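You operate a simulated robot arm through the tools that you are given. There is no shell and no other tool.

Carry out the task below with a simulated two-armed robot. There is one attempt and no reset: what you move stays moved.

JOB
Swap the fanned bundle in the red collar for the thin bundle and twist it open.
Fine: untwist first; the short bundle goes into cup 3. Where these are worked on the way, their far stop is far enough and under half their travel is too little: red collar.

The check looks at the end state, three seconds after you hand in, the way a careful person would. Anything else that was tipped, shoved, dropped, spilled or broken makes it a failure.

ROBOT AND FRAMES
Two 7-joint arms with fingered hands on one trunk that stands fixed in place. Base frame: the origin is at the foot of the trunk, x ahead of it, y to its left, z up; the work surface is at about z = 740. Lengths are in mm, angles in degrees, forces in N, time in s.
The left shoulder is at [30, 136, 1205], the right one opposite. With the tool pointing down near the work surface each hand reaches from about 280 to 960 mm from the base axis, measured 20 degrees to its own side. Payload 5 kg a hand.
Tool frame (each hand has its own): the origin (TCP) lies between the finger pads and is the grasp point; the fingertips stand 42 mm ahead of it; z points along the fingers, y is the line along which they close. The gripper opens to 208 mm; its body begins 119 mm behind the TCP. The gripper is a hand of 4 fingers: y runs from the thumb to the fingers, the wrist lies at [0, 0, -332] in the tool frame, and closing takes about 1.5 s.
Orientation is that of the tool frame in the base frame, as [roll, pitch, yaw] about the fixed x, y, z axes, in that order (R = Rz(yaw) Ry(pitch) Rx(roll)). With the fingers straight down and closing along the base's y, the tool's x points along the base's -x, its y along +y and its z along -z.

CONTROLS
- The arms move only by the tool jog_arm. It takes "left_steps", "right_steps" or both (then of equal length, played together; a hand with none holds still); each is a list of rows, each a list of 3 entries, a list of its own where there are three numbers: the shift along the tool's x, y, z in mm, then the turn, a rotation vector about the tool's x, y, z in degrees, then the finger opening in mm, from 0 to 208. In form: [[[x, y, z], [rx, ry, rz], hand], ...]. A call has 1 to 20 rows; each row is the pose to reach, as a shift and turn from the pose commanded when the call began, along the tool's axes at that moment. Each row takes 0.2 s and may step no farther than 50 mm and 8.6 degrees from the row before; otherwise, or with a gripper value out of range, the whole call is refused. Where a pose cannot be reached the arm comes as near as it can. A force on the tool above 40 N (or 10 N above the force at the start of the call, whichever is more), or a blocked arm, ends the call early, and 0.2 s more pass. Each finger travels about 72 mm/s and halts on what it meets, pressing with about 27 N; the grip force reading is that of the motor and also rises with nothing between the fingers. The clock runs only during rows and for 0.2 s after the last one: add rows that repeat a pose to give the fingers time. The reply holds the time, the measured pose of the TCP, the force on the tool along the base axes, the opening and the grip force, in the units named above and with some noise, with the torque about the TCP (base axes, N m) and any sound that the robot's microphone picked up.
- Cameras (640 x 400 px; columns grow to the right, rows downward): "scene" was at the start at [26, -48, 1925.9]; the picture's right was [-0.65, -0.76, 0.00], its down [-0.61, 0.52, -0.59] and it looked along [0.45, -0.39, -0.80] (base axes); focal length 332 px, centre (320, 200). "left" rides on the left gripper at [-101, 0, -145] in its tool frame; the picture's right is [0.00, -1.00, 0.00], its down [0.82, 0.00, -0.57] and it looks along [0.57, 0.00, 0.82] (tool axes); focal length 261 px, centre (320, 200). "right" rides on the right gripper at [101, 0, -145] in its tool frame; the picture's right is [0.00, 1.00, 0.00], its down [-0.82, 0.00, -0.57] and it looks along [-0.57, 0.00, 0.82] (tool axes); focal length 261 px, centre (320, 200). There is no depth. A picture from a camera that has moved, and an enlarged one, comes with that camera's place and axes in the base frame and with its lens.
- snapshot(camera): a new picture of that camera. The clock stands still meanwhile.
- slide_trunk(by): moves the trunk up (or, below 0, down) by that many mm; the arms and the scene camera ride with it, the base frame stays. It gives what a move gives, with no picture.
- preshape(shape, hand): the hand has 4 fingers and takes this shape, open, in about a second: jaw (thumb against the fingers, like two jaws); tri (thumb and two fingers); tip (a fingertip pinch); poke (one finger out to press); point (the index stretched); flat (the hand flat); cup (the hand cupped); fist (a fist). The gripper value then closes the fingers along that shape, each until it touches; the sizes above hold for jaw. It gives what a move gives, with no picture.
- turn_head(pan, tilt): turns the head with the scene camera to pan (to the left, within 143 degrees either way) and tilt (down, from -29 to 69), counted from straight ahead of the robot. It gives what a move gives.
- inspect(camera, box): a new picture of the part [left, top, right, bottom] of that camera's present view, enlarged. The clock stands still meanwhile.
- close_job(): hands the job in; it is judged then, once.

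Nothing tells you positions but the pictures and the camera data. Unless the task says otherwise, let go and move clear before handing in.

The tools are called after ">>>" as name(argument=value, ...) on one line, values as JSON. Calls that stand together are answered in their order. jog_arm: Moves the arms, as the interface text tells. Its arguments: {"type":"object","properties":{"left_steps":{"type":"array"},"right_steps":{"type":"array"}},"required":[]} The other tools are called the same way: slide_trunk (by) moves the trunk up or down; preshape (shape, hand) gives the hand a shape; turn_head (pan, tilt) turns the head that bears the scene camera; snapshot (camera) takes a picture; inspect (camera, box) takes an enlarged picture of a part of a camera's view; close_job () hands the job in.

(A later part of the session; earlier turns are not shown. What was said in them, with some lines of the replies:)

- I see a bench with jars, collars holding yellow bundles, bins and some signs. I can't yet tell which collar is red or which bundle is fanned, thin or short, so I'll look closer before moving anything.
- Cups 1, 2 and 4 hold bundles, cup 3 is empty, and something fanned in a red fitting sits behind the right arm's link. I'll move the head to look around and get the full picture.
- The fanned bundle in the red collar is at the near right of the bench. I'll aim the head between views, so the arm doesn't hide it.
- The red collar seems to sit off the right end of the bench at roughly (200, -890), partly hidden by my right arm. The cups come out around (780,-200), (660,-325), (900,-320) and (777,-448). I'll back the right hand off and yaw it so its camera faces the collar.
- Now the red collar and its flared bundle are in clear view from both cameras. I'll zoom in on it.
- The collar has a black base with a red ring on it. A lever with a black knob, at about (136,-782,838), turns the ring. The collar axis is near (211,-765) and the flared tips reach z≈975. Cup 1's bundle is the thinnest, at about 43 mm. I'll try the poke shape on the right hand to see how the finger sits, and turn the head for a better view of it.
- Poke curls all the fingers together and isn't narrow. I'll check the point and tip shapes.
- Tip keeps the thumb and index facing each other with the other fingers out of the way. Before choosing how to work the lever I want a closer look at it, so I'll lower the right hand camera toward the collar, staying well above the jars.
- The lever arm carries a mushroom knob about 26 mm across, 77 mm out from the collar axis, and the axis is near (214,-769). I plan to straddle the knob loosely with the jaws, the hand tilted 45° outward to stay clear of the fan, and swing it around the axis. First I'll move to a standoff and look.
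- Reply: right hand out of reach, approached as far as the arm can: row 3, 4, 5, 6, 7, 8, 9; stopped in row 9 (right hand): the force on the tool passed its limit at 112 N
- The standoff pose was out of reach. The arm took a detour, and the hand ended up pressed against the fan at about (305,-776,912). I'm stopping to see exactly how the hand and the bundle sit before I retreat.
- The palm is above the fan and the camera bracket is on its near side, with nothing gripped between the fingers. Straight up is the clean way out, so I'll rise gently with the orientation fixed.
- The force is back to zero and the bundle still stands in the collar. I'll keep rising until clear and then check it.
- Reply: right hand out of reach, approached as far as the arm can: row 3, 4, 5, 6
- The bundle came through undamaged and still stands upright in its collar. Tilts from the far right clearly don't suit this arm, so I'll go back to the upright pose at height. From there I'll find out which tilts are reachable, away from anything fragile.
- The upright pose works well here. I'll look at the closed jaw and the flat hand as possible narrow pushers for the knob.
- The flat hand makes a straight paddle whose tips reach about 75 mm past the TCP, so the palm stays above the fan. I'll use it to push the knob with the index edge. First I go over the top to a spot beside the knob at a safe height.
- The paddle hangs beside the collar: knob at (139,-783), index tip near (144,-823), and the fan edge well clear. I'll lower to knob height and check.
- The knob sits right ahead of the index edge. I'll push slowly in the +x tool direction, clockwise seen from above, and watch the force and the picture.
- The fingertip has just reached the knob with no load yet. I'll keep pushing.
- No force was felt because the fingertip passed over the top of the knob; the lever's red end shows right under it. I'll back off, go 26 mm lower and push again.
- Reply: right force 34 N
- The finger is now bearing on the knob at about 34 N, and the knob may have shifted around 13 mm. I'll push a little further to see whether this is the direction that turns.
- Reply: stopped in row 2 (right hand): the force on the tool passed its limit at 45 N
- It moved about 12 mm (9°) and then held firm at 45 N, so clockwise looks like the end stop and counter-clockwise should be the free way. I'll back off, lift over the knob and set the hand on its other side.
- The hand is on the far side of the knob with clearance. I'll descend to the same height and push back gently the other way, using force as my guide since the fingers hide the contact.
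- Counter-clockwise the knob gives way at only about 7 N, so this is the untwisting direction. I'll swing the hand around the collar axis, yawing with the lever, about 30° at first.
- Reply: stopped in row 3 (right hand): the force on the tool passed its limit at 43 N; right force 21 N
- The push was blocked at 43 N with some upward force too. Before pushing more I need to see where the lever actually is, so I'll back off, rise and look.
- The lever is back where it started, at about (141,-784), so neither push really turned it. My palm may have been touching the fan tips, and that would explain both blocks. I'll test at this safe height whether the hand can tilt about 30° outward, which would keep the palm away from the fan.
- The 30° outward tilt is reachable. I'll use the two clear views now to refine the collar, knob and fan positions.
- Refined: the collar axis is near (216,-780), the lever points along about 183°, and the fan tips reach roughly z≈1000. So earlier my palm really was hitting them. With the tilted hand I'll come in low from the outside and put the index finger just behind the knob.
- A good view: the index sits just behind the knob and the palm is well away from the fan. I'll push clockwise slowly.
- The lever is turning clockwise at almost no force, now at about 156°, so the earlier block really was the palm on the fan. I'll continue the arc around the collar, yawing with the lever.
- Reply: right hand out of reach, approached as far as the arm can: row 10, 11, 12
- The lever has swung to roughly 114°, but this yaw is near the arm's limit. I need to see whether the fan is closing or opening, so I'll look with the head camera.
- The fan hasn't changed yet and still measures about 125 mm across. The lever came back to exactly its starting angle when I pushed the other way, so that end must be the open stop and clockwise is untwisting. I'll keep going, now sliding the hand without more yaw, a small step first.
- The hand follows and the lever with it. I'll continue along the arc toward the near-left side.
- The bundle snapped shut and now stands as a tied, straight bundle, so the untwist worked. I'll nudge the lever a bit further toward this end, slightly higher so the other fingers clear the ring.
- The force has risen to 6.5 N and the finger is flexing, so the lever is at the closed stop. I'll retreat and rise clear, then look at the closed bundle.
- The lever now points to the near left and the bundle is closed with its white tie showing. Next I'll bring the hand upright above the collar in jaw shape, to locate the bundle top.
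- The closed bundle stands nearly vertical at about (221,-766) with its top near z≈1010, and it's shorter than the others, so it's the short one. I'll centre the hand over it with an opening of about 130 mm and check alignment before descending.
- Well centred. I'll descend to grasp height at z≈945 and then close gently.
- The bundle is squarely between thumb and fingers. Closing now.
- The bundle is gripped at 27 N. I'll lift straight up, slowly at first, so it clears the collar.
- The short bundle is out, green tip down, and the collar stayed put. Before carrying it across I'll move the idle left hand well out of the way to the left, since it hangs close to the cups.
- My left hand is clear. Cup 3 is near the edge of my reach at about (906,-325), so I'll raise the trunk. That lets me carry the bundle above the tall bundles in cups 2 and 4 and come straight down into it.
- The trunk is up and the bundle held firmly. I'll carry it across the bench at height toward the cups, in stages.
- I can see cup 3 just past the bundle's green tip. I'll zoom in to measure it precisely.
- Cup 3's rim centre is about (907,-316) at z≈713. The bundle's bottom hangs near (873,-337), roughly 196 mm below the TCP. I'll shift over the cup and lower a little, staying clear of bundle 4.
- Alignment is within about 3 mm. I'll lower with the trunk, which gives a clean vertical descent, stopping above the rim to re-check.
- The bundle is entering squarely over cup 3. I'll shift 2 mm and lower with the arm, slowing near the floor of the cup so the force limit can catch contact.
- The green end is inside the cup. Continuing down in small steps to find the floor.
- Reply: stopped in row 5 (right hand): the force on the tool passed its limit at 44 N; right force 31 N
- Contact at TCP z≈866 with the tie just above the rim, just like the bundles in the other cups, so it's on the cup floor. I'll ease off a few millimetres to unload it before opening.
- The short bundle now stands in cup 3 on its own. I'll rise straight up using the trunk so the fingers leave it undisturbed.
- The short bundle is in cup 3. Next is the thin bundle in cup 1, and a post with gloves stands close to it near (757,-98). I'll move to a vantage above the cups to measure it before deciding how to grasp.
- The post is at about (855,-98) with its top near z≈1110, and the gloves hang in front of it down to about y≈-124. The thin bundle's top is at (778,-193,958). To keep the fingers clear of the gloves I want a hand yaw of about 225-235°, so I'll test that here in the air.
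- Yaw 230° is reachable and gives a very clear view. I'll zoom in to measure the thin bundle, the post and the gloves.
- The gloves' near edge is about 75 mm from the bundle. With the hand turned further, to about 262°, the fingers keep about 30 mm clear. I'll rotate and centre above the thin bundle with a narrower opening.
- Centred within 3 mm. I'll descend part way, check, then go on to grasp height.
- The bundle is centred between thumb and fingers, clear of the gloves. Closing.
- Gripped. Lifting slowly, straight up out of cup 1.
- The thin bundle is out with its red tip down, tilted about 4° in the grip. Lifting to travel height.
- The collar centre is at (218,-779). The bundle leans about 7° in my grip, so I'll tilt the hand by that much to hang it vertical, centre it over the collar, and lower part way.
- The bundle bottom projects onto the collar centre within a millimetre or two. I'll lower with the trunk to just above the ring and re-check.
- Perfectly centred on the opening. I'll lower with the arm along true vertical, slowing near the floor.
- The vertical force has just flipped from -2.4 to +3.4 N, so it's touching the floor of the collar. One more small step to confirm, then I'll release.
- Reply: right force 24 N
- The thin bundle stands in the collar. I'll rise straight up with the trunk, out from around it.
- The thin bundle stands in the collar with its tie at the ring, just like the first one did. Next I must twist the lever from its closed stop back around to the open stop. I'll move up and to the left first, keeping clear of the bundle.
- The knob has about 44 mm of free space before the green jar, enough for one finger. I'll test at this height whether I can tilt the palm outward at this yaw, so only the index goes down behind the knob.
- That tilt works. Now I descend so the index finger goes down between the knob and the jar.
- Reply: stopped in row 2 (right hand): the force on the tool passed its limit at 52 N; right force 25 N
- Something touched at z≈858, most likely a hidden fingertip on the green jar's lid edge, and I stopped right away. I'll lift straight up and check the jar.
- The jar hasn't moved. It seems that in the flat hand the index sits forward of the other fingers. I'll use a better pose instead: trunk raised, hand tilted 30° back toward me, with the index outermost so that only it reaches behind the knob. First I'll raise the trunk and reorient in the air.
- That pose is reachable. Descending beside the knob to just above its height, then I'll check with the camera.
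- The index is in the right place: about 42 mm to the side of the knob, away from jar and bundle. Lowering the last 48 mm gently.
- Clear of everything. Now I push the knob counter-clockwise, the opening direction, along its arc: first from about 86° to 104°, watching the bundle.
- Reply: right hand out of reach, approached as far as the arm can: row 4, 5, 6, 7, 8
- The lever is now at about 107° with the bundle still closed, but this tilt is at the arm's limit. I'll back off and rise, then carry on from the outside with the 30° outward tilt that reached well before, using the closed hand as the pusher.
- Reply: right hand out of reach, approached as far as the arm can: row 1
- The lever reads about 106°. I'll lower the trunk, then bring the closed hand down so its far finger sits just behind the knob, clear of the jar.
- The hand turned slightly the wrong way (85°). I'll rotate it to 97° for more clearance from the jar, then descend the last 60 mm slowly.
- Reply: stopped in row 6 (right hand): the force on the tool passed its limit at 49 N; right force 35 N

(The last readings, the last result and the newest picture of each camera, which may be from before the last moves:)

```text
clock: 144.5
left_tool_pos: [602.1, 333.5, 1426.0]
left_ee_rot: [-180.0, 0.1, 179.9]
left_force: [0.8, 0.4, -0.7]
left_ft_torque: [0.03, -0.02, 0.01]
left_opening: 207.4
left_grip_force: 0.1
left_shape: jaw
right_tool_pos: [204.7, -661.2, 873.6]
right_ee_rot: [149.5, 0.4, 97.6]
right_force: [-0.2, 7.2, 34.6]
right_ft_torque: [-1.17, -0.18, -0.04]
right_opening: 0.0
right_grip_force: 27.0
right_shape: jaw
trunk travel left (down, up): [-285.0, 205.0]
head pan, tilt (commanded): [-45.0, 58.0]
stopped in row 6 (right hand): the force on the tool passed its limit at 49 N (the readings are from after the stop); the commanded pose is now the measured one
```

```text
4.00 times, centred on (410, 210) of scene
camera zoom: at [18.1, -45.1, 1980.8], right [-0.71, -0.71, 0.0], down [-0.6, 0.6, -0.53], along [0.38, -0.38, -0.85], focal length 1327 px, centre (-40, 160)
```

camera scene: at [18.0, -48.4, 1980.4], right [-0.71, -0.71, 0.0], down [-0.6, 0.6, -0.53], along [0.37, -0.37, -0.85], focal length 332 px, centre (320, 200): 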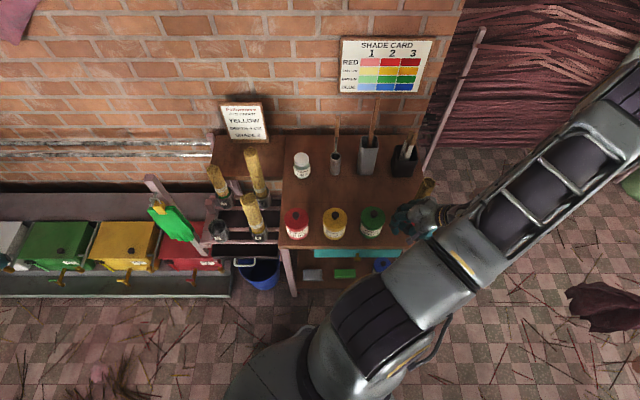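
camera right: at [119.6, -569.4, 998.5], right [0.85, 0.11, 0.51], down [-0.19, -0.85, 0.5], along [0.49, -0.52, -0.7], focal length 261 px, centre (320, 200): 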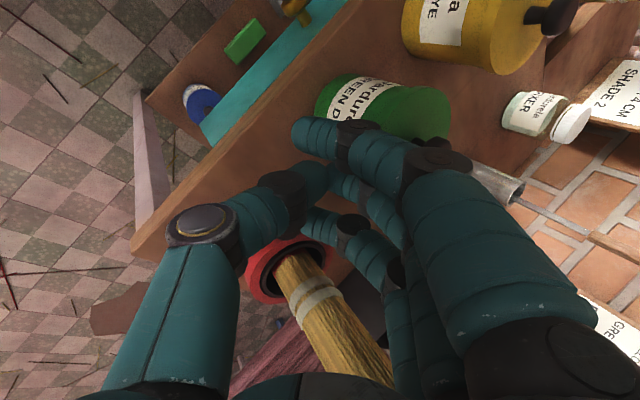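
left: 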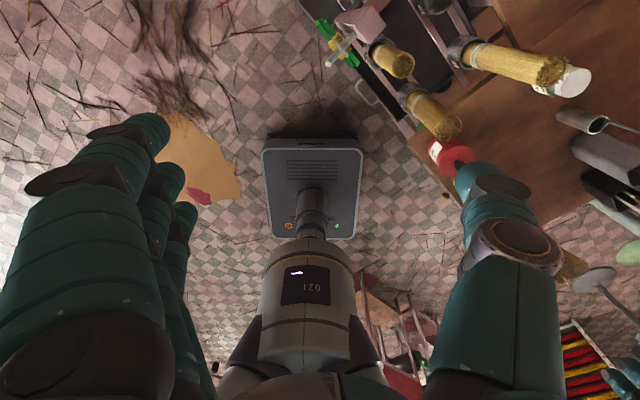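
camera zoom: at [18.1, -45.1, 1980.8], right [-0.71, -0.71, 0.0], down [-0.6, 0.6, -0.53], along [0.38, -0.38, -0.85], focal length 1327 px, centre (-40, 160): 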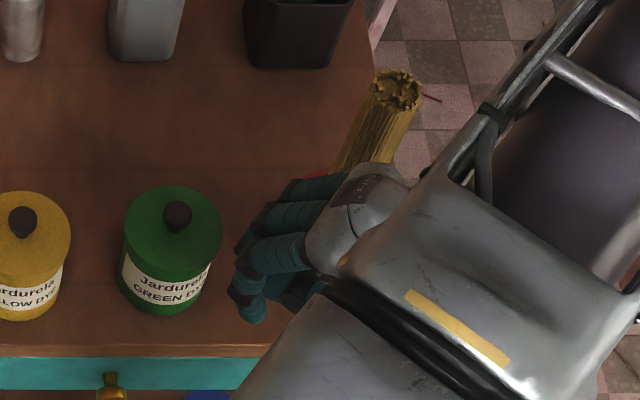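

The fingertip came down on top of the knob: with nothing to meet, that finger closes past centre. I'll lift, shift 25 mm inward, and lower again behind the knob.

>>> jog_arm(right_steps=[[[0, 6.4, -10.8], [0, 0, 0], 0], [[0, 12.7, -21.6], [0, 0, 0], 0], [[0.8, 23.6, -15.2], [0, 0, 0], 0], [[1.6, 34.6, -8.7], [0, 0, 0], 0], [[1.6, 28.8, 1.2], [0, 0, 0], 0], [[1.6, 23, 11], [0, 0, 0], 0], [[1.6, 17, 21], [0, 0, 0], 0], [[1.6, 11.3, 31], [0, 0, 0], 0], [[1.6, 11.3, 31], [0, 0, 0], 0]])

>>> snapshot(camera="right")

```text
clock: 146.5
left_tool_pos: [602.2, 331.1, 1424.6]
left_ee_rot: [-180.0, -0.1, -180.0]
left_force: [0.2, 0.1, -0.5]
left_ft_torque: [-0.02, 0.01, 0.0]
left_opening: 207.2
left_grip_force: 0.1
left_shape: jaw
right_tool_pos: [227.5, -658.0, 849.4]
right_ee_rot: [149.6, 0.2, 97.3]
right_force: [-5.9, -2.0, 3.1]
right_ft_torque: [0.02, -0.15, -0.02]
right_opening: 0.3
right_grip_force: 27.2
right_shape: jaw
trunk travel left (down, up): [-285.0, 205.0]
head pan, tilt (commanded): [-45.0, 58.0]
```

```text
taken
camera right: at [142.6, -566.7, 974.2], right [0.86, 0.11, 0.51], down [-0.19, -0.85, 0.49], along [0.48, -0.52, -0.71], focal length 261 px, centre (320, 200)
```

right: 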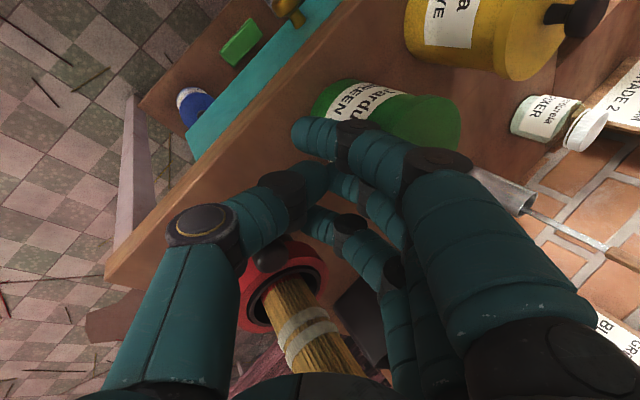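

A light 6 N side contact suggests a finger's back is brushing the green jar, so I'm moving away from it at once. That's also the push direction for the knob.

>>> jog_arm(right_steps=[[[0.6, -4.2, -2.5], [0, 0, 0], 0], [[1.1, -7, -6], [0, 0, 0], 0], [[1.8, -10.2, -11.7], [0, 0, 0], 0], [[2.5, -14.4, -14.2], [0, 0, 0], 0], [[2.6, -18.7, -16.7], [0, 0, 0], 0], [[2.7, -23, -19.3], [0, 0, 0], 0], [[2.2, -27.3, -21.8], [0, 0, 0], 0], [[1.7, -31.7, -24.3], [0, 0, 0], 0]])

>>> snapshot(camera="right")

>>> inspect(camera="scene", box=[330, 150, 460, 260])

```text
clock: 148.3
left_tool_pos: [601.2, 330.0, 1424.9]
left_ee_rot: [180.0, 0.0, 179.9]
left_force: [-0.1, -0.3, -0.5]
left_ft_torque: [0.0, 0.0, 0.01]
left_opening: 207.3
left_grip_force: 0.0
left_shape: jaw
right_tool_pos: [187.3, -660.8, 854.1]
right_ee_rot: [149.6, 0.2, 97.3]
right_force: [-0.1, 0.4, 0.3]
right_ft_torque: [-0.01, 0.01, 0.04]
right_opening: 0.0
right_grip_force: 27.3
right_shape: jaw
trunk travel left (down, up): [-285.0, 205.0]
head pan, tilt (commanded): [-45.0, 58.0]
```

```text
taken
camera right: at [103.4, -569.9, 979.4], right [0.86, 0.11, 0.51], down [-0.19, -0.85, 0.49], along [0.48, -0.52, -0.71], focal length 261 px, centre (320, 200)
```

right: 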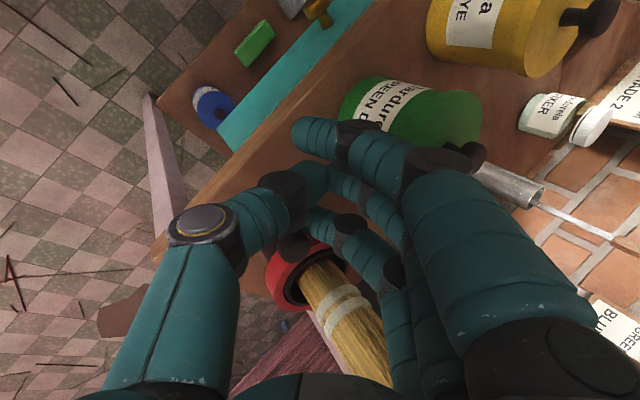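

```text
3.64 times, centred on (395, 205) of scene
camera zoom: at [18.5, -48.7, 1980.3], right [-0.71, -0.71, 0.0], down [-0.6, 0.6, -0.53], along [0.37, -0.37, -0.85], focal length 1207 px, centre (47, 182)
```

zoom: 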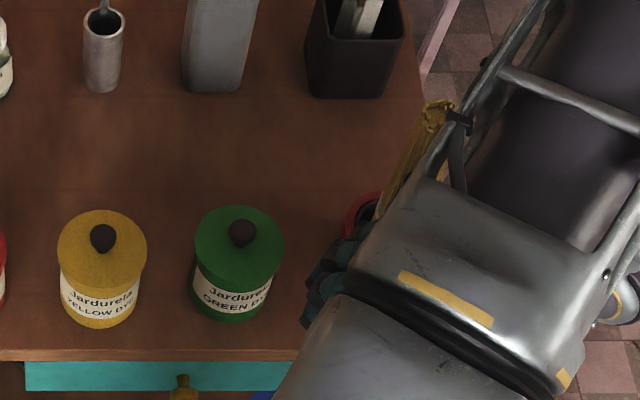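

The hand is free of contact now. I want to check whether the green jar was shifted, by comparing it with the other two jars.

>>> inspect(camera="scene", box=[270, 180, 420, 280])

>>> inspect(camera="scene", box=[200, 90, 460, 260])

```text
4.00 times, centred on (345, 230) of scene
camera zoom: at [18.5, -48.7, 1980.3], right [-0.71, -0.71, 0.0], down [-0.6, 0.6, -0.53], along [0.37, -0.37, -0.85], focal length 1327 px, centre (220, 80)
```

zoom: 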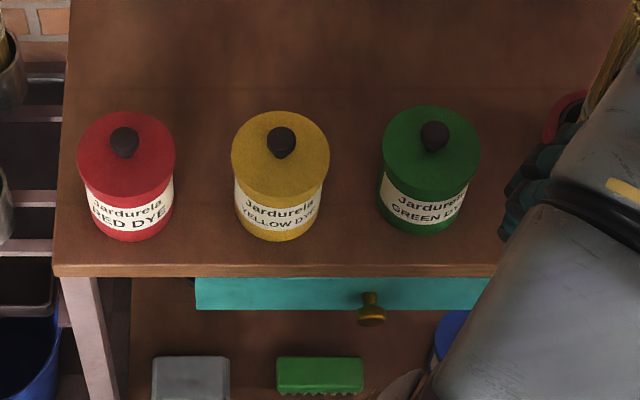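

```text
2.35 times, centred on (330, 175) of scene
camera zoom: at [18.5, -48.7, 1980.3], right [-0.71, -0.71, 0.0], down [-0.6, 0.6, -0.53], along [0.37, -0.37, -0.85], focal length 781 px, centre (296, 259)
```

zoom: 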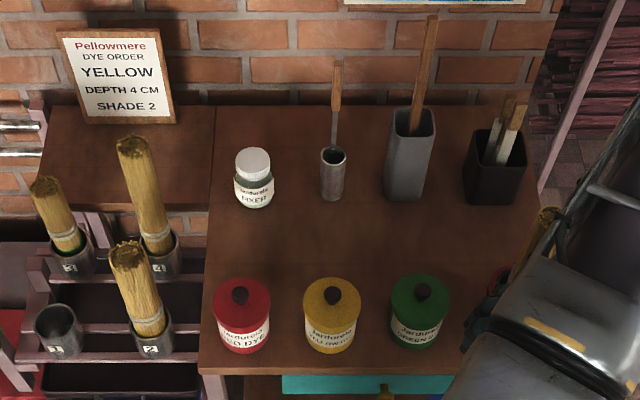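

The green jar slid roughly 7 mm during that brush; it is upright and intact. I'll keep that in mind. The lever is now at about 121° and moving freely, so I'll continue the arc.

>>> jog_arm(right_steps=[[[-1.8, -3.9, -2.3], [0, 0, 0], 0], [[-3.6, -7.8, -4.6], [0, 0, 0], 0], [[-4.9, -12, -7], [0, 0, 0], 0], [[-6.2, -16.1, -9.4], [0, 0, 0], 0], [[-8, -20.1, -11.8], [0, 0, 0], 0], [[-9.8, -24.1, -14.2], [0, 0, 0], 0], [[-12.2, -27.9, -16.4], [0, 0, 0], 0], [[-14.7, -31.6, -18.6], [0, 0, 0], 0]])

>>> snapshot(camera="right")

>>> inspect(camera="scene", box=[360, 150, 460, 250])

```text
clock: 150.1
left_tool_pos: [602.1, 329.7, 1425.4]
left_ee_rot: [-180.0, 0.1, -179.9]
left_force: [-0.5, -0.4, 0.4]
left_ft_torque: [0.0, 0.01, -0.05]
left_opening: 207.2
left_grip_force: 0.1
left_shape: jaw
right_tool_pos: [152.5, -680.2, 854.6]
right_ee_rot: [149.6, 0.2, 97.4]
right_force: [-0.2, 0.2, -0.1]
right_ft_torque: [0.04, -0.01, -0.02]
right_opening: 0.1
right_grip_force: 27.1
right_shape: jaw
trunk travel left (down, up): [-285.0, 205.0]
head pan, tilt (commanded): [-45.0, 58.0]
```

```text
taken
camera right: at [69.4, -589.1, 979.6], right [0.86, 0.11, 0.51], down [-0.19, -0.85, 0.49], along [0.48, -0.52, -0.71], focal length 261 px, centre (320, 200)
```

right: 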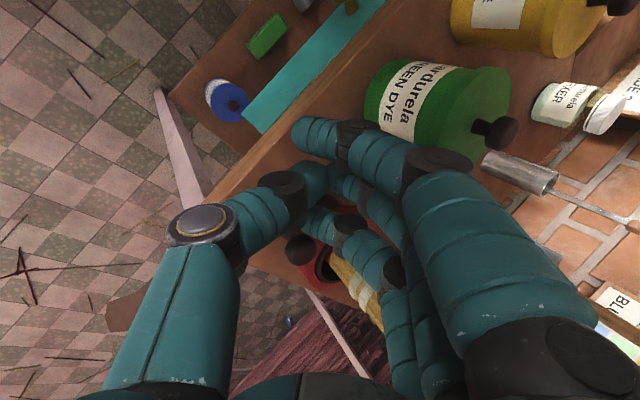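

```text
4.00 times, centred on (410, 200) of scene
camera zoom: at [18.6, -48.9, 1980.3], right [-0.71, -0.71, 0.0], down [-0.6, 0.6, -0.53], along [0.37, -0.37, -0.85], focal length 1327 px, centre (-40, 200)
```

zoom: 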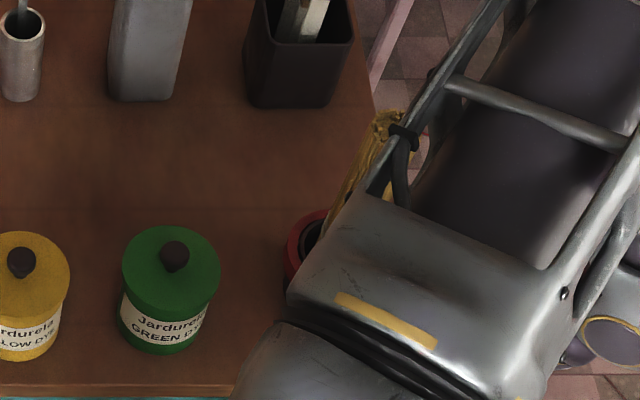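

The lever is at about 149°, bundle still closed. Continuing toward the open stop at around 183°.

>>> jog_arm(right_steps=[[[-2.9, -3.4, -2], [0, 0, 0], 0], [[-5.8, -6.9, -4], [0, 0, 0], 0], [[-9.2, -10, -5.9], [0, 0, 0], 0], [[-12.6, -13.2, -7.7], [0, 0, 0], 0], [[-16.4, -16, -9.4], [0, 0, 0], 0], [[-20.2, -18.8, -11], [0, 0, 0], 0], [[-24.4, -21.2, -12.4], [0, 0, 0], 0], [[-28.5, -23.5, -13.7], [0, 0, 0], 0]])

>>> snapshot(camera="right")

>>> inspect(camera="scene", box=[360, 150, 460, 250])

```text
clock: 151.9
left_tool_pos: [600.8, 329.0, 1425.1]
left_ee_rot: [180.0, 0.0, 180.0]
left_force: [0.3, -0.2, 0.0]
left_ft_torque: [-0.01, 0.01, 0.01]
left_opening: 207.0
left_grip_force: 0.0
left_shape: jaw
right_tool_pos: [130.4, -712.0, 854.8]
right_ee_rot: [149.6, 0.3, 97.4]
right_force: [0.2, 0.3, -0.4]
right_ft_torque: [-0.01, -0.01, 0.0]
right_opening: 0.0
right_grip_force: 27.0
right_shape: jaw
trunk travel left (down, up): [-285.0, 205.0]
head pan, tilt (commanded): [-45.0, 58.0]
```

```text
taken
camera right: at [45.9, -620.7, 979.8], right [0.86, 0.11, 0.51], down [-0.19, -0.85, 0.49], along [0.48, -0.52, -0.71], focal length 261 px, centre (320, 200)
```

right: 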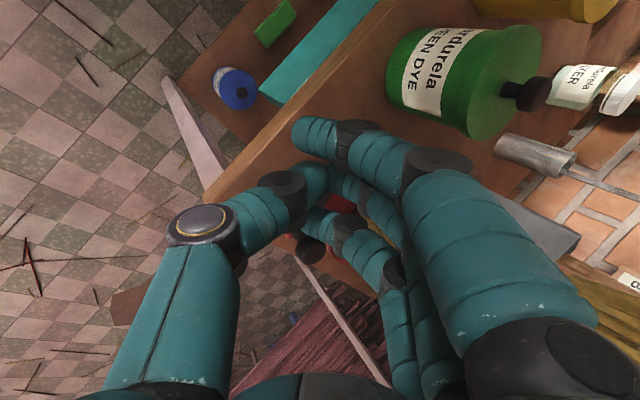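

```text
4.00 times, centred on (410, 200) of scene
camera zoom: at [18.7, -48.8, 1980.3], right [-0.71, -0.71, 0.0], down [-0.6, 0.6, -0.53], along [0.37, -0.37, -0.85], focal length 1327 px, centre (-40, 200)
```

zoom: 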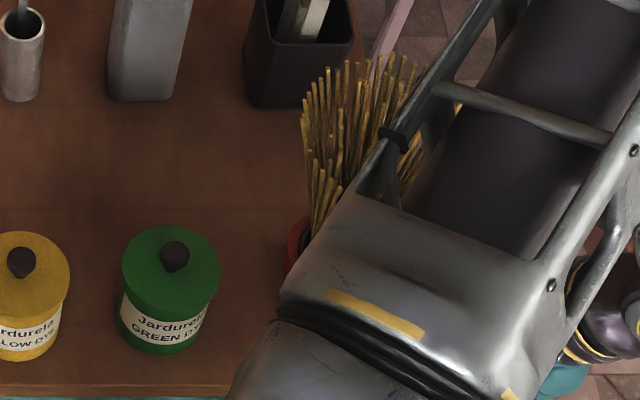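

The thin bundle has fanned open. I'll push the last few degrees to the far stop to be sure.

>>> jog_arm(right_steps=[[[-3, -1.3, -0.8], [0, 0, 0], 0], [[-6, -2.5, -1.5], [0, 0, 0], 0], [[-9, -3.8, -2.3], [0, 0, 0], 0], [[-11.5, -4.6, -2.8], [0, 0, 0], 0]])

>>> snapshot(camera="right")

```text
clock: 152.9
left_tool_pos: [602.3, 329.6, 1425.4]
left_ee_rot: [-179.9, 0.0, -180.0]
left_force: [-0.6, -0.1, 0.7]
left_ft_torque: [0.03, -0.01, 0.01]
left_opening: 207.1
left_grip_force: 0.1
left_shape: jaw
right_tool_pos: [127.4, -723.8, 855.2]
right_ee_rot: [149.6, 0.1, 97.3]
right_force: [0.7, 0.6, -0.2]
right_ft_torque: [0.02, -0.03, 0.0]
right_opening: 0.0
right_grip_force: 26.6
right_shape: jaw
trunk travel left (down, up): [-285.0, 205.0]
head pan, tilt (commanded): [-45.0, 58.0]
```

```text
taken
camera right: at [41.9, -632.6, 979.8], right [0.86, 0.11, 0.51], down [-0.19, -0.85, 0.49], along [0.48, -0.52, -0.71], focal length 261 px, centre (320, 200)
```

right: 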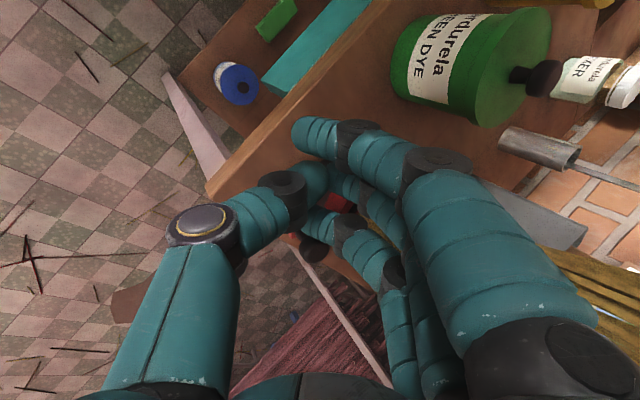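

>>> jog_arm(right_steps=[[[-2.5, -0.5, -0.3], [0, 0, 0], 0], [[-5, -1, -0.6], [0, 0, 0], 0], [[-7.5, -1.3, -0.8], [0, 0, 0], 0]])

>>> snapshot(camera="right")

```text
clock: 153.7
left_tool_pos: [602.4, 330.9, 1424.4]
left_ee_rot: [180.0, 0.1, -180.0]
left_force: [0.7, 0.1, -0.5]
left_ft_torque: [-0.02, 0.01, 0.0]
left_opening: 207.0
left_grip_force: 0.1
left_shape: jaw
right_tool_pos: [125.9, -726.5, 855.4]
right_ee_rot: [149.7, -0.1, 97.3]
right_force: [-3.3, 24.7, 0.5]
right_ft_torque: [0.56, 0.03, 0.16]
right_opening: 0.1
right_grip_force: 27.0
right_shape: jaw
trunk travel left (down, up): [-285.0, 205.0]
head pan, tilt (commanded): [-45.0, 58.0]
```

```text
taken
camera right: at [41.5, -636.7, 980.0], right [0.86, 0.11, 0.51], down [-0.18, -0.85, 0.49], along [0.48, -0.51, -0.71], focal length 261 px, centre (320, 200)
```

right: 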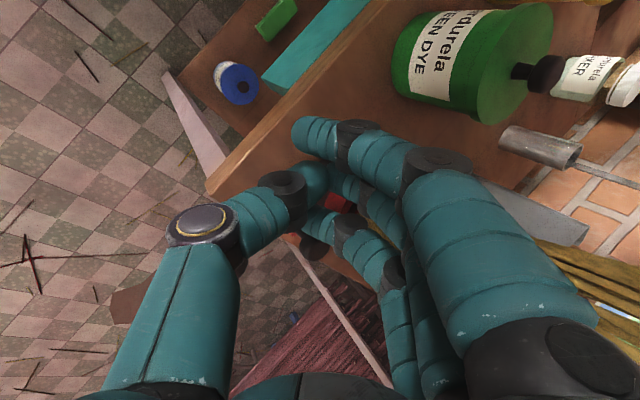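

The force rose to 25 N, so the far stop is reached. I'll back off, go outward and up, well clear of the fan.

>>> jog_arm(right_steps=[[[7.5, 0.8, 0.5], [0, 0, 0], 0], [[14.9, 1.6, 1], [0, 0, 0], 0], [[17.5, -10.5, -17.5], [0, 0, 0], 0], [[20, -22.5, -36.4], [0, 0, 0], 0], [[22.3, -19.3, -80.9], [0, 0, 0], 0], [[22.2, 0.9, -115.4], [0, 0, 0], 0], [[26.9, 21.7, -149.6], [0, 0, 0], 0], [[26.8, 42, -184.1], [0, 0, 0], 0], [[26.6, 62.2, -218.6], [0, 0, 0], 0]])

>>> snapshot(camera="right")

>>> snapshot(camera="scene")

```text
clock: 155.7
left_tool_pos: [602.4, 330.3, 1425.9]
left_ee_rot: [179.9, 0.0, -180.0]
left_force: [-0.4, 0.9, -1.0]
left_ft_torque: [-0.13, -0.04, 0.01]
left_opening: 207.0
left_grip_force: 0.1
left_shape: jaw
right_tool_pos: [64.7, -709.9, 1077.1]
right_ee_rot: [149.6, 0.1, 97.4]
right_force: [0.6, 1.4, 0.8]
right_ft_torque: [-0.07, 0.04, -0.05]
right_opening: 0.0
right_grip_force: 26.8
right_shape: jaw
trunk travel left (down, up): [-285.0, 205.0]
head pan, tilt (commanded): [-45.0, 58.0]
```

```text
taken
camera right: at [-18.6, -619.0, 1202.0], right [0.86, 0.11, 0.51], down [-0.18, -0.85, 0.49], along [0.48, -0.52, -0.71], focal length 261 px, centre (320, 200)
```

right: 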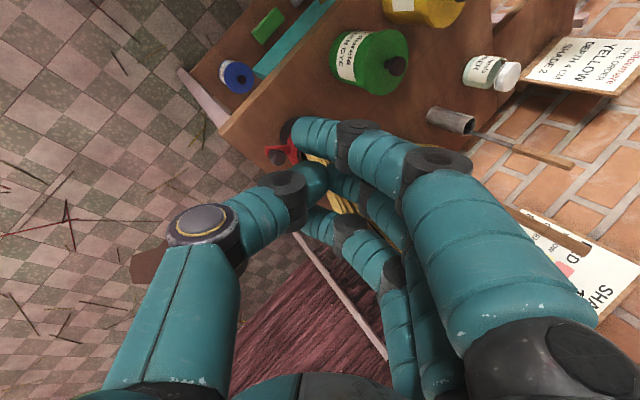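

```text
taken
camera scene: at [18.7, -46.9, 1980.4], right [-0.71, -0.71, 0.0], down [-0.6, 0.6, -0.53], along [0.37, -0.38, -0.85], focal length 332 px, centre (320, 200)
```

scene: 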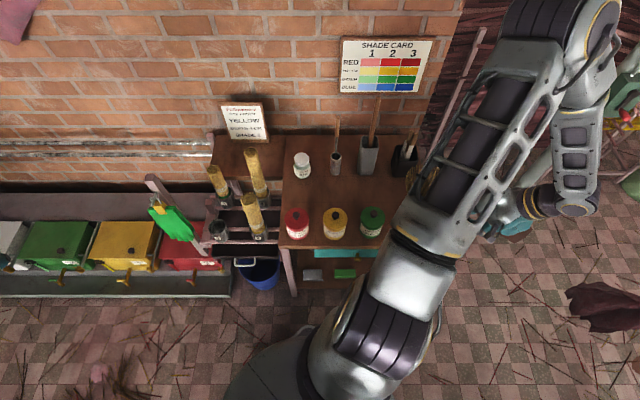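

>>> jog_arm(right_steps=[[[5, 35, -30], [3.8, 0.4, -1.5], 0], [[15, 70, -55], [7.6, 0.8, -3.1], 30], [[25, 105, -75], [11.4, 1.2, -4.6], 60], [[37, 140, -95], [15.2, 1.7, -6.2], 100], [[50, 170, -110], [18.9, 2.1, -7.7], 100], [[64, 200, -122], [22.7, 2.5, -9.2], 100], [[78, 230, -133], [26.5, 2.9, -10.8], 100], [[91.7, 255.7, -143.3], [30.3, 3.3, -12.3], 100]])

>>> snapshot(camera="right")

>>> turn_head(pan=-30, tilt=60)

>>> snapshot(camera="scene")

```text
clock: 157.7
left_tool_pos: [604.4, 330.9, 1423.4]
left_ee_rot: [179.9, 0.0, -180.0]
left_force: [1.2, 0.0, -1.1]
left_ft_torque: [0.03, 0.13, -0.01]
left_opening: 207.1
left_grip_force: 0.0
left_shape: jaw
right_tool_pos: [337.7, -524.1, 1384.2]
right_ee_rot: [170.7, 7.0, 127.9]
right_force: [1.1, 0.6, -0.7]
right_ft_torque: [-0.05, 0.1, 0.0]
right_opening: 100.0
right_grip_force: 0.0
right_shape: jaw
right hand out of reach, approached as far as the arm can: row 5
trunk travel left (down, up): [-285.0, 205.0]
head pan, tilt (commanded): [-45.0, 58.0]
stopped in row 8 (right hand): the arm was blocked; the commanded pose is now the measured one
```

```text
taken
camera right: at [249.2, -446.1, 1515.1], right [0.77, 0.62, 0.16], down [0.38, -0.65, 0.66], along [0.51, -0.45, -0.73], focal length 261 px, centre (320, 200)
```

right: 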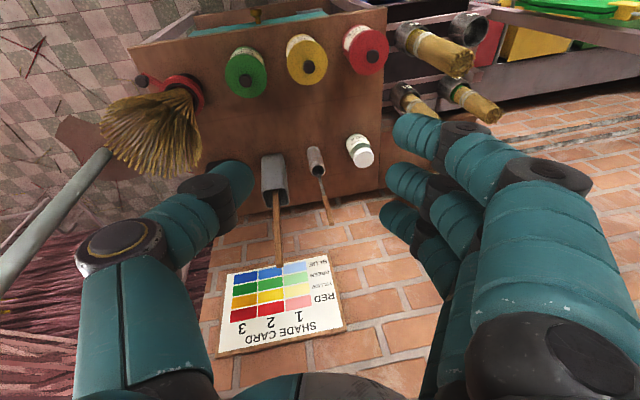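

```text
clock: 158.4
left_tool_pos: [601.0, 330.0, 1426.2]
left_ee_rot: [180.0, 0.0, -180.0]
left_force: [-1.0, 0.6, 0.3]
left_ft_torque: [0.04, -0.05, 0.01]
left_opening: 207.0
left_grip_force: 0.0
left_shape: jaw
right_tool_pos: [336.3, -525.7, 1385.7]
right_ee_rot: [170.6, 7.1, 127.8]
right_force: [0.5, -0.3, 0.3]
right_ft_torque: [0.03, -0.06, -0.02]
right_opening: 99.6
right_grip_force: 0.1
right_shape: jaw
trunk travel left (down, up): [-285.0, 205.0]
head pan, tilt (commanded): [-30.0, 60.0]
```

```text
taken
camera scene: at [26.7, -33.4, 1978.0], right [-0.5, -0.87, 0.0], down [-0.75, 0.43, -0.5], along [0.43, -0.25, -0.87], focal length 332 px, centre (320, 200)
```

scene: 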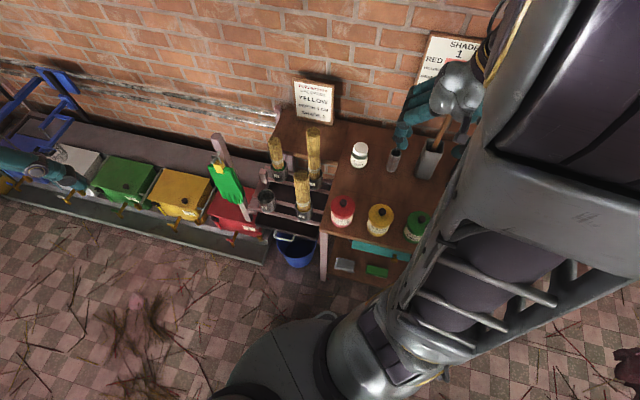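

The arm took a detour and stopped against its own limits high up, touching nothing in the scene. From here I have an excellent view, so let me check the collar, the jars and the cups.

>>> inspect(camera="right", box=[90, 20, 290, 180])

>>> inspect(camera="right", box=[200, 10, 420, 130])

>>> inspect(camera="scene", box=[230, 110, 400, 250])

```text
2.50 times, centred on (190, 100) of right
camera zoom: at [245.8, -446.4, 1515.5], right [0.77, 0.62, 0.16], down [0.38, -0.65, 0.66], along [0.51, -0.44, -0.73], focal length 652 px, centre (645, 450)
```

zoom: 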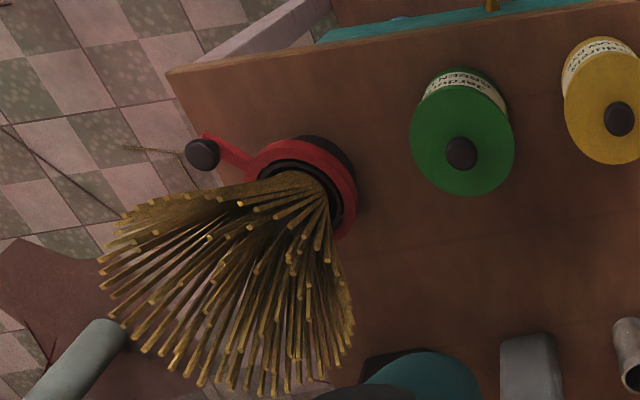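

```text
2.91 times, centred on (310, 70) of right
camera zoom: at [245.8, -446.4, 1515.5], right [0.77, 0.62, 0.16], down [0.38, -0.65, 0.66], along [0.51, -0.44, -0.73], focal length 758 px, centre (349, 578)
```

zoom: 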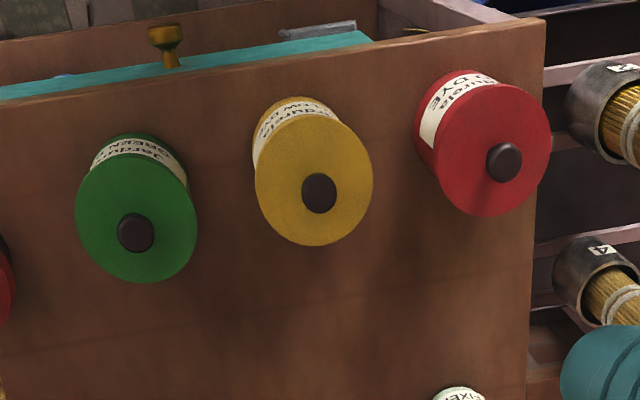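

```text
2.86 times, centred on (315, 180) of scene
camera zoom: at [26.7, -33.4, 1978.0], right [-0.5, -0.87, 0.0], down [-0.75, 0.43, -0.5], along [0.43, -0.25, -0.87], focal length 948 px, centre (334, 257)
```

zoom: 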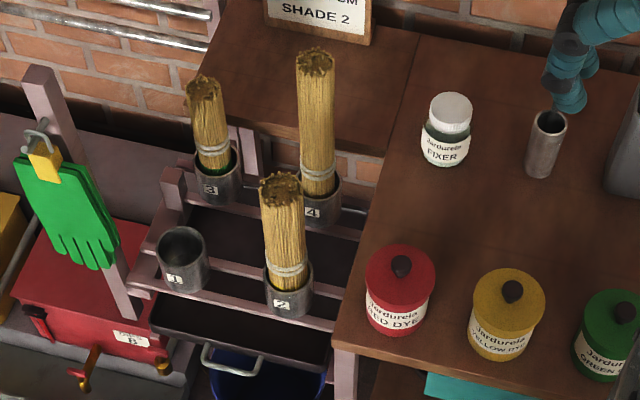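

The job's end state looks right. The thin bundle is fanned in the red collar with the lever at the open stop, the short one is in cup 3, and cup 1 is empty. Only the green jar sits about 7 mm off its row, because I brushed it. I'll try to ease it back gently from behind, first moving to a safe spot above and to its far side.

>>> jog_arm(right_steps=[[[-19.8, -0.5, 22.2], [0.8, 1.6, -7.3], 80], [[-39.7, -0.9, 44.5], [1.6, 3.1, -14.7], 60], [[-59.5, -1.4, 66.7], [2.4, 4.7, -22], 40], [[-79.4, -1.8, 88.9], [3.1, 6.2, -29.4], 20], [[-99.2, -2.3, 111.1], [3.9, 7.8, -36.7], 0], [[-119.1, -2.7, 133.4], [4.7, 9.3, -44.1], 0], [[-138.9, -3.2, 155.6], [5.5, 10.9, -51.4], 0], [[-138.9, -3.2, 155.6], [5.5, 10.9, -51.4], 0]])

>>> snapshot(camera="right")

>>> snapshot(camera="scene")

```text
clock: 160.2
left_tool_pos: [601.2, 330.6, 1425.1]
left_ee_rot: [179.9, -0.1, -180.0]
left_force: [-0.1, 0.2, -0.4]
left_ft_torque: [-0.01, 0.04, 0.0]
left_opening: 207.0
left_grip_force: 0.1
left_shape: jaw
right_tool_pos: [384.4, -551.4, 1320.0]
right_ee_rot: [180.0, 0.1, -179.8]
right_force: [0.3, 0.9, 0.2]
right_ft_torque: [0.0, 0.05, -0.01]
right_opening: 0.0
right_grip_force: 27.0
right_shape: jaw
right hand out of reach, approached as far as the arm can: row 4, 5, 6, 7, 8
trunk travel left (down, up): [-285.0, 205.0]
head pan, tilt (commanded): [-30.0, 60.0]
```

```text
taken
camera right: at [284.4, -550.4, 1465.2], right [0.0, 1.0, 0.0], down [0.82, 0.0, 0.57], along [0.57, 0.0, -0.82], focal length 261 px, centre (320, 200)
```

right: 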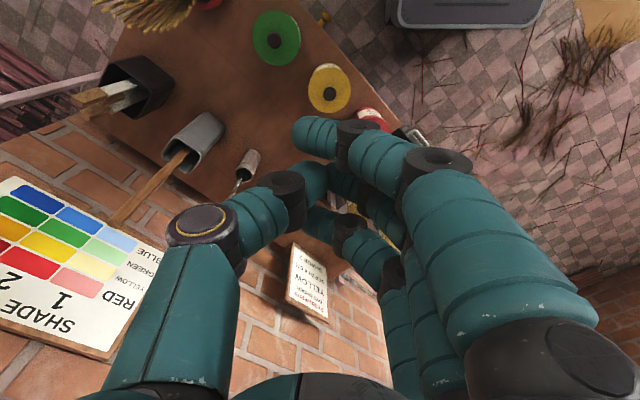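

```text
taken
camera scene: at [28.1, -32.8, 1978.0], right [-0.5, -0.87, 0.0], down [-0.75, 0.43, -0.5], along [0.43, -0.25, -0.87], focal length 332 px, centre (320, 200)
```

scene: 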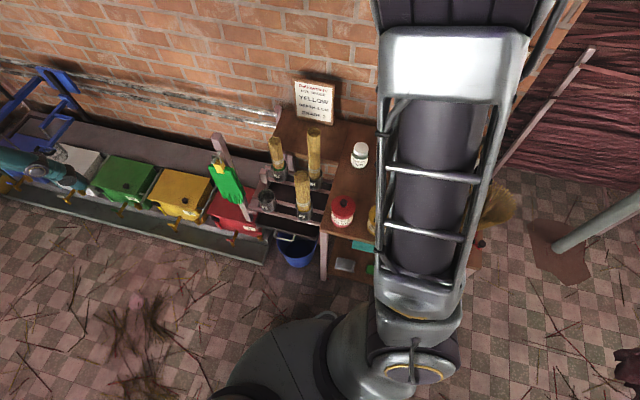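

The arm stopped a little short of where I asked. Before doing anything near the jar I'll return it to the posture it started in and confirm it moves as expected.

>>> jog_arm(right_steps=[[[-9, -14, -9], [0, 0, 0], 0], [[-18, -28, -17], [0, 0, 0], 0], [[-27, -42, -26], [0, 0, 0], 0], [[-36, -56, -35], [0, 0, 0], 0], [[-44, -69, -43], [0, 0, 0], 0]])

>>> turn_head(pan=-45, tilt=58)

>>> snapshot(camera="scene")

>>> snapshot(camera="right")

```text
clock: 161.4
left_tool_pos: [602.0, 330.9, 1425.5]
left_ee_rot: [-180.0, 0.0, 180.0]
left_force: [0.1, -0.5, 0.5]
left_ft_torque: [-0.01, 0.02, -0.02]
left_opening: 207.0
left_grip_force: 0.0
left_shape: jaw
right_tool_pos: [398.3, -573.7, 1373.6]
right_ee_rot: [180.0, 0.1, -179.9]
right_force: [-0.2, -1.0, 0.4]
right_ft_torque: [0.0, -0.01, -0.01]
right_opening: 0.0
right_grip_force: 27.1
right_shape: jaw
right hand out of reach, approached as far as the arm can: row 1, 2, 3, 4, 5
trunk travel left (down, up): [-285.0, 205.0]
head pan, tilt (commanded): [-30.0, 60.0]
```

```text
clock: 162.2
left_tool_pos: [602.0, 330.4, 1425.0]
left_ee_rot: [179.9, -0.2, -179.9]
left_force: [-0.5, 0.1, 0.8]
left_ft_torque: [-0.04, 0.0, -0.03]
left_opening: 207.1
left_grip_force: 0.1
left_shape: jaw
right_tool_pos: [397.2, -573.4, 1373.8]
right_ee_rot: [180.0, 0.1, -179.9]
right_force: [-0.7, -0.8, 0.1]
right_ft_torque: [-0.03, 0.01, -0.03]
right_opening: 0.0
right_grip_force: 26.4
right_shape: jaw
trunk travel left (down, up): [-285.0, 205.0]
head pan, tilt (commanded): [-45.0, 58.0]
```

```text
taken
camera scene: at [19.0, -48.4, 1980.3], right [-0.71, -0.71, 0.0], down [-0.6, 0.6, -0.53], along [0.37, -0.37, -0.85], focal length 332 px, centre (320, 200)
```

scene: 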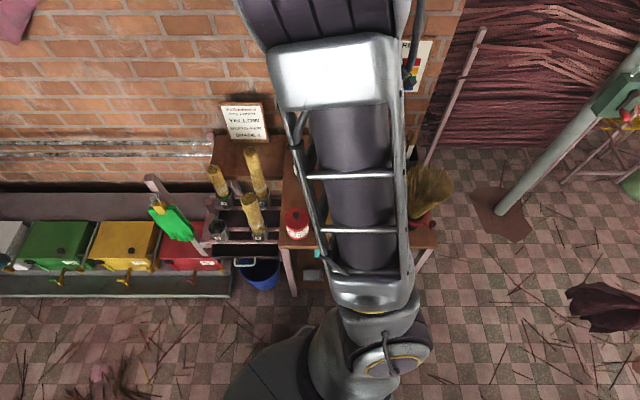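

```text
taken
camera right: at [297.7, -573.0, 1519.2], right [0.0, 1.0, 0.0], down [0.82, 0.0, 0.57], along [0.57, 0.0, -0.82], focal length 261 px, centre (320, 200)
```

right: 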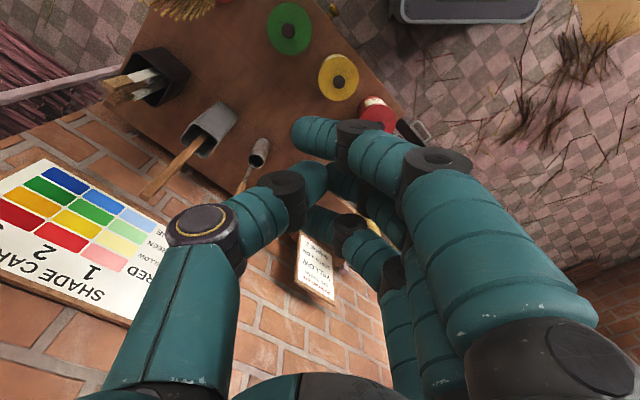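

The arm is now folded near its joint limits, so reaching down beside the jar could do more harm than the 7 mm it would fix; the jar is upright, closed and still in its place. I'll do a last check of the end state without touching anything else.

>>> inspect(camera="scene", box=[190, 130, 300, 280])

>>> inspect(camera="scene", box=[390, 150, 470, 260])

>>> inspect(camera="right", box=[100, 0, 420, 220])

```text
2.67 times, centred on (245, 205) of scene
camera zoom: at [19.0, -48.4, 1980.3], right [-0.71, -0.71, 0.0], down [-0.6, 0.6, -0.53], along [0.37, -0.37, -0.85], focal length 885 px, centre (520, 187)
```

zoom: 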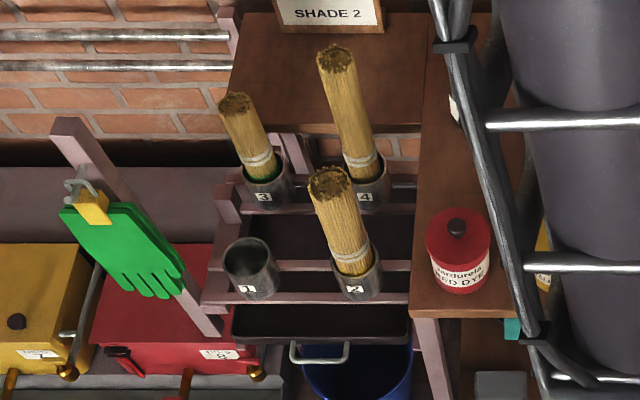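

```text
3.64 times, centred on (430, 205) of scene
camera zoom: at [19.0, -48.4, 1980.3], right [-0.71, -0.71, 0.0], down [-0.6, 0.6, -0.53], along [0.37, -0.37, -0.85], focal length 1207 px, centre (-80, 182)
```

zoom: 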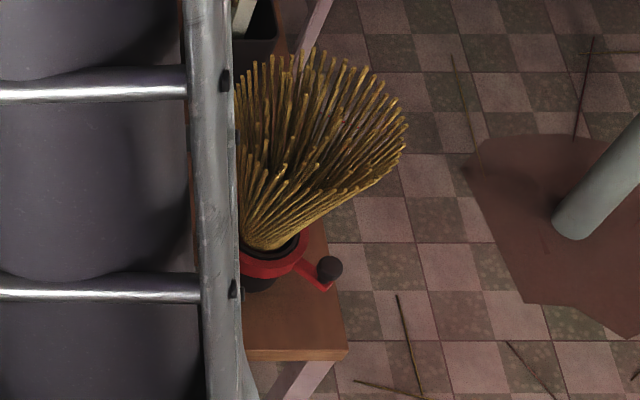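

```text
1.82 times, centred on (260, 110) of right
camera zoom: at [297.7, -573.0, 1519.2], right [0.0, 1.0, 0.0], down [0.82, 0.0, 0.57], along [0.57, 0.0, -0.82], focal length 474 px, centre (429, 364)
```

zoom: 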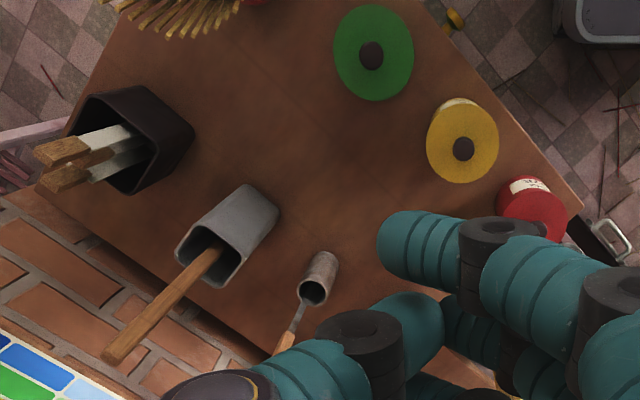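

The thin bundle is fanned open in the red collar with the lever at its open stop. The short bundle stands in cup 3, cup 1 is empty, and cups 2 and 4, the tools and the gloves are as they were. The green jar is upright but about 7 mm off its spot, from my brushing it. Both hands are empty and clear, so I'm handing in.

>>> close_job()

```text
The job is handed in.
```

The swap is done and handed in. The thin bundle is in the red collar, twisted open to the far stop, and the short bundle that was there now stands in cup 3.

- **Untwisting:** I turned the collar to its closed stop first, and the fanned bundle snapped shut. I then lifted it out and put it in cup 3.
- **Swap:** The thin bundle came from cup 1, which is now empty. I set it in the collar and turned the lever back to the open stop, and it fanned out.
- **Green dye jar:** I brushed it while working the lever and it slid about 7 mm out of line. It is upright and closed. I started to nudge it back, but my arm was near its joint limits, so I left it rather than risk a worse knock.
- **Other knocks:** On my first try at reaching the lever, my hand pressed hard on the fanned bundle (112 N). I also pressed down briefly on the green jar's lid and on the lever knob (about 50 N each). I saw no damage from any of these.

Cups 2 and 4, the tools and the gloves looked undisturbed in the last pictures. Both hands were empty and clear when I handed in.
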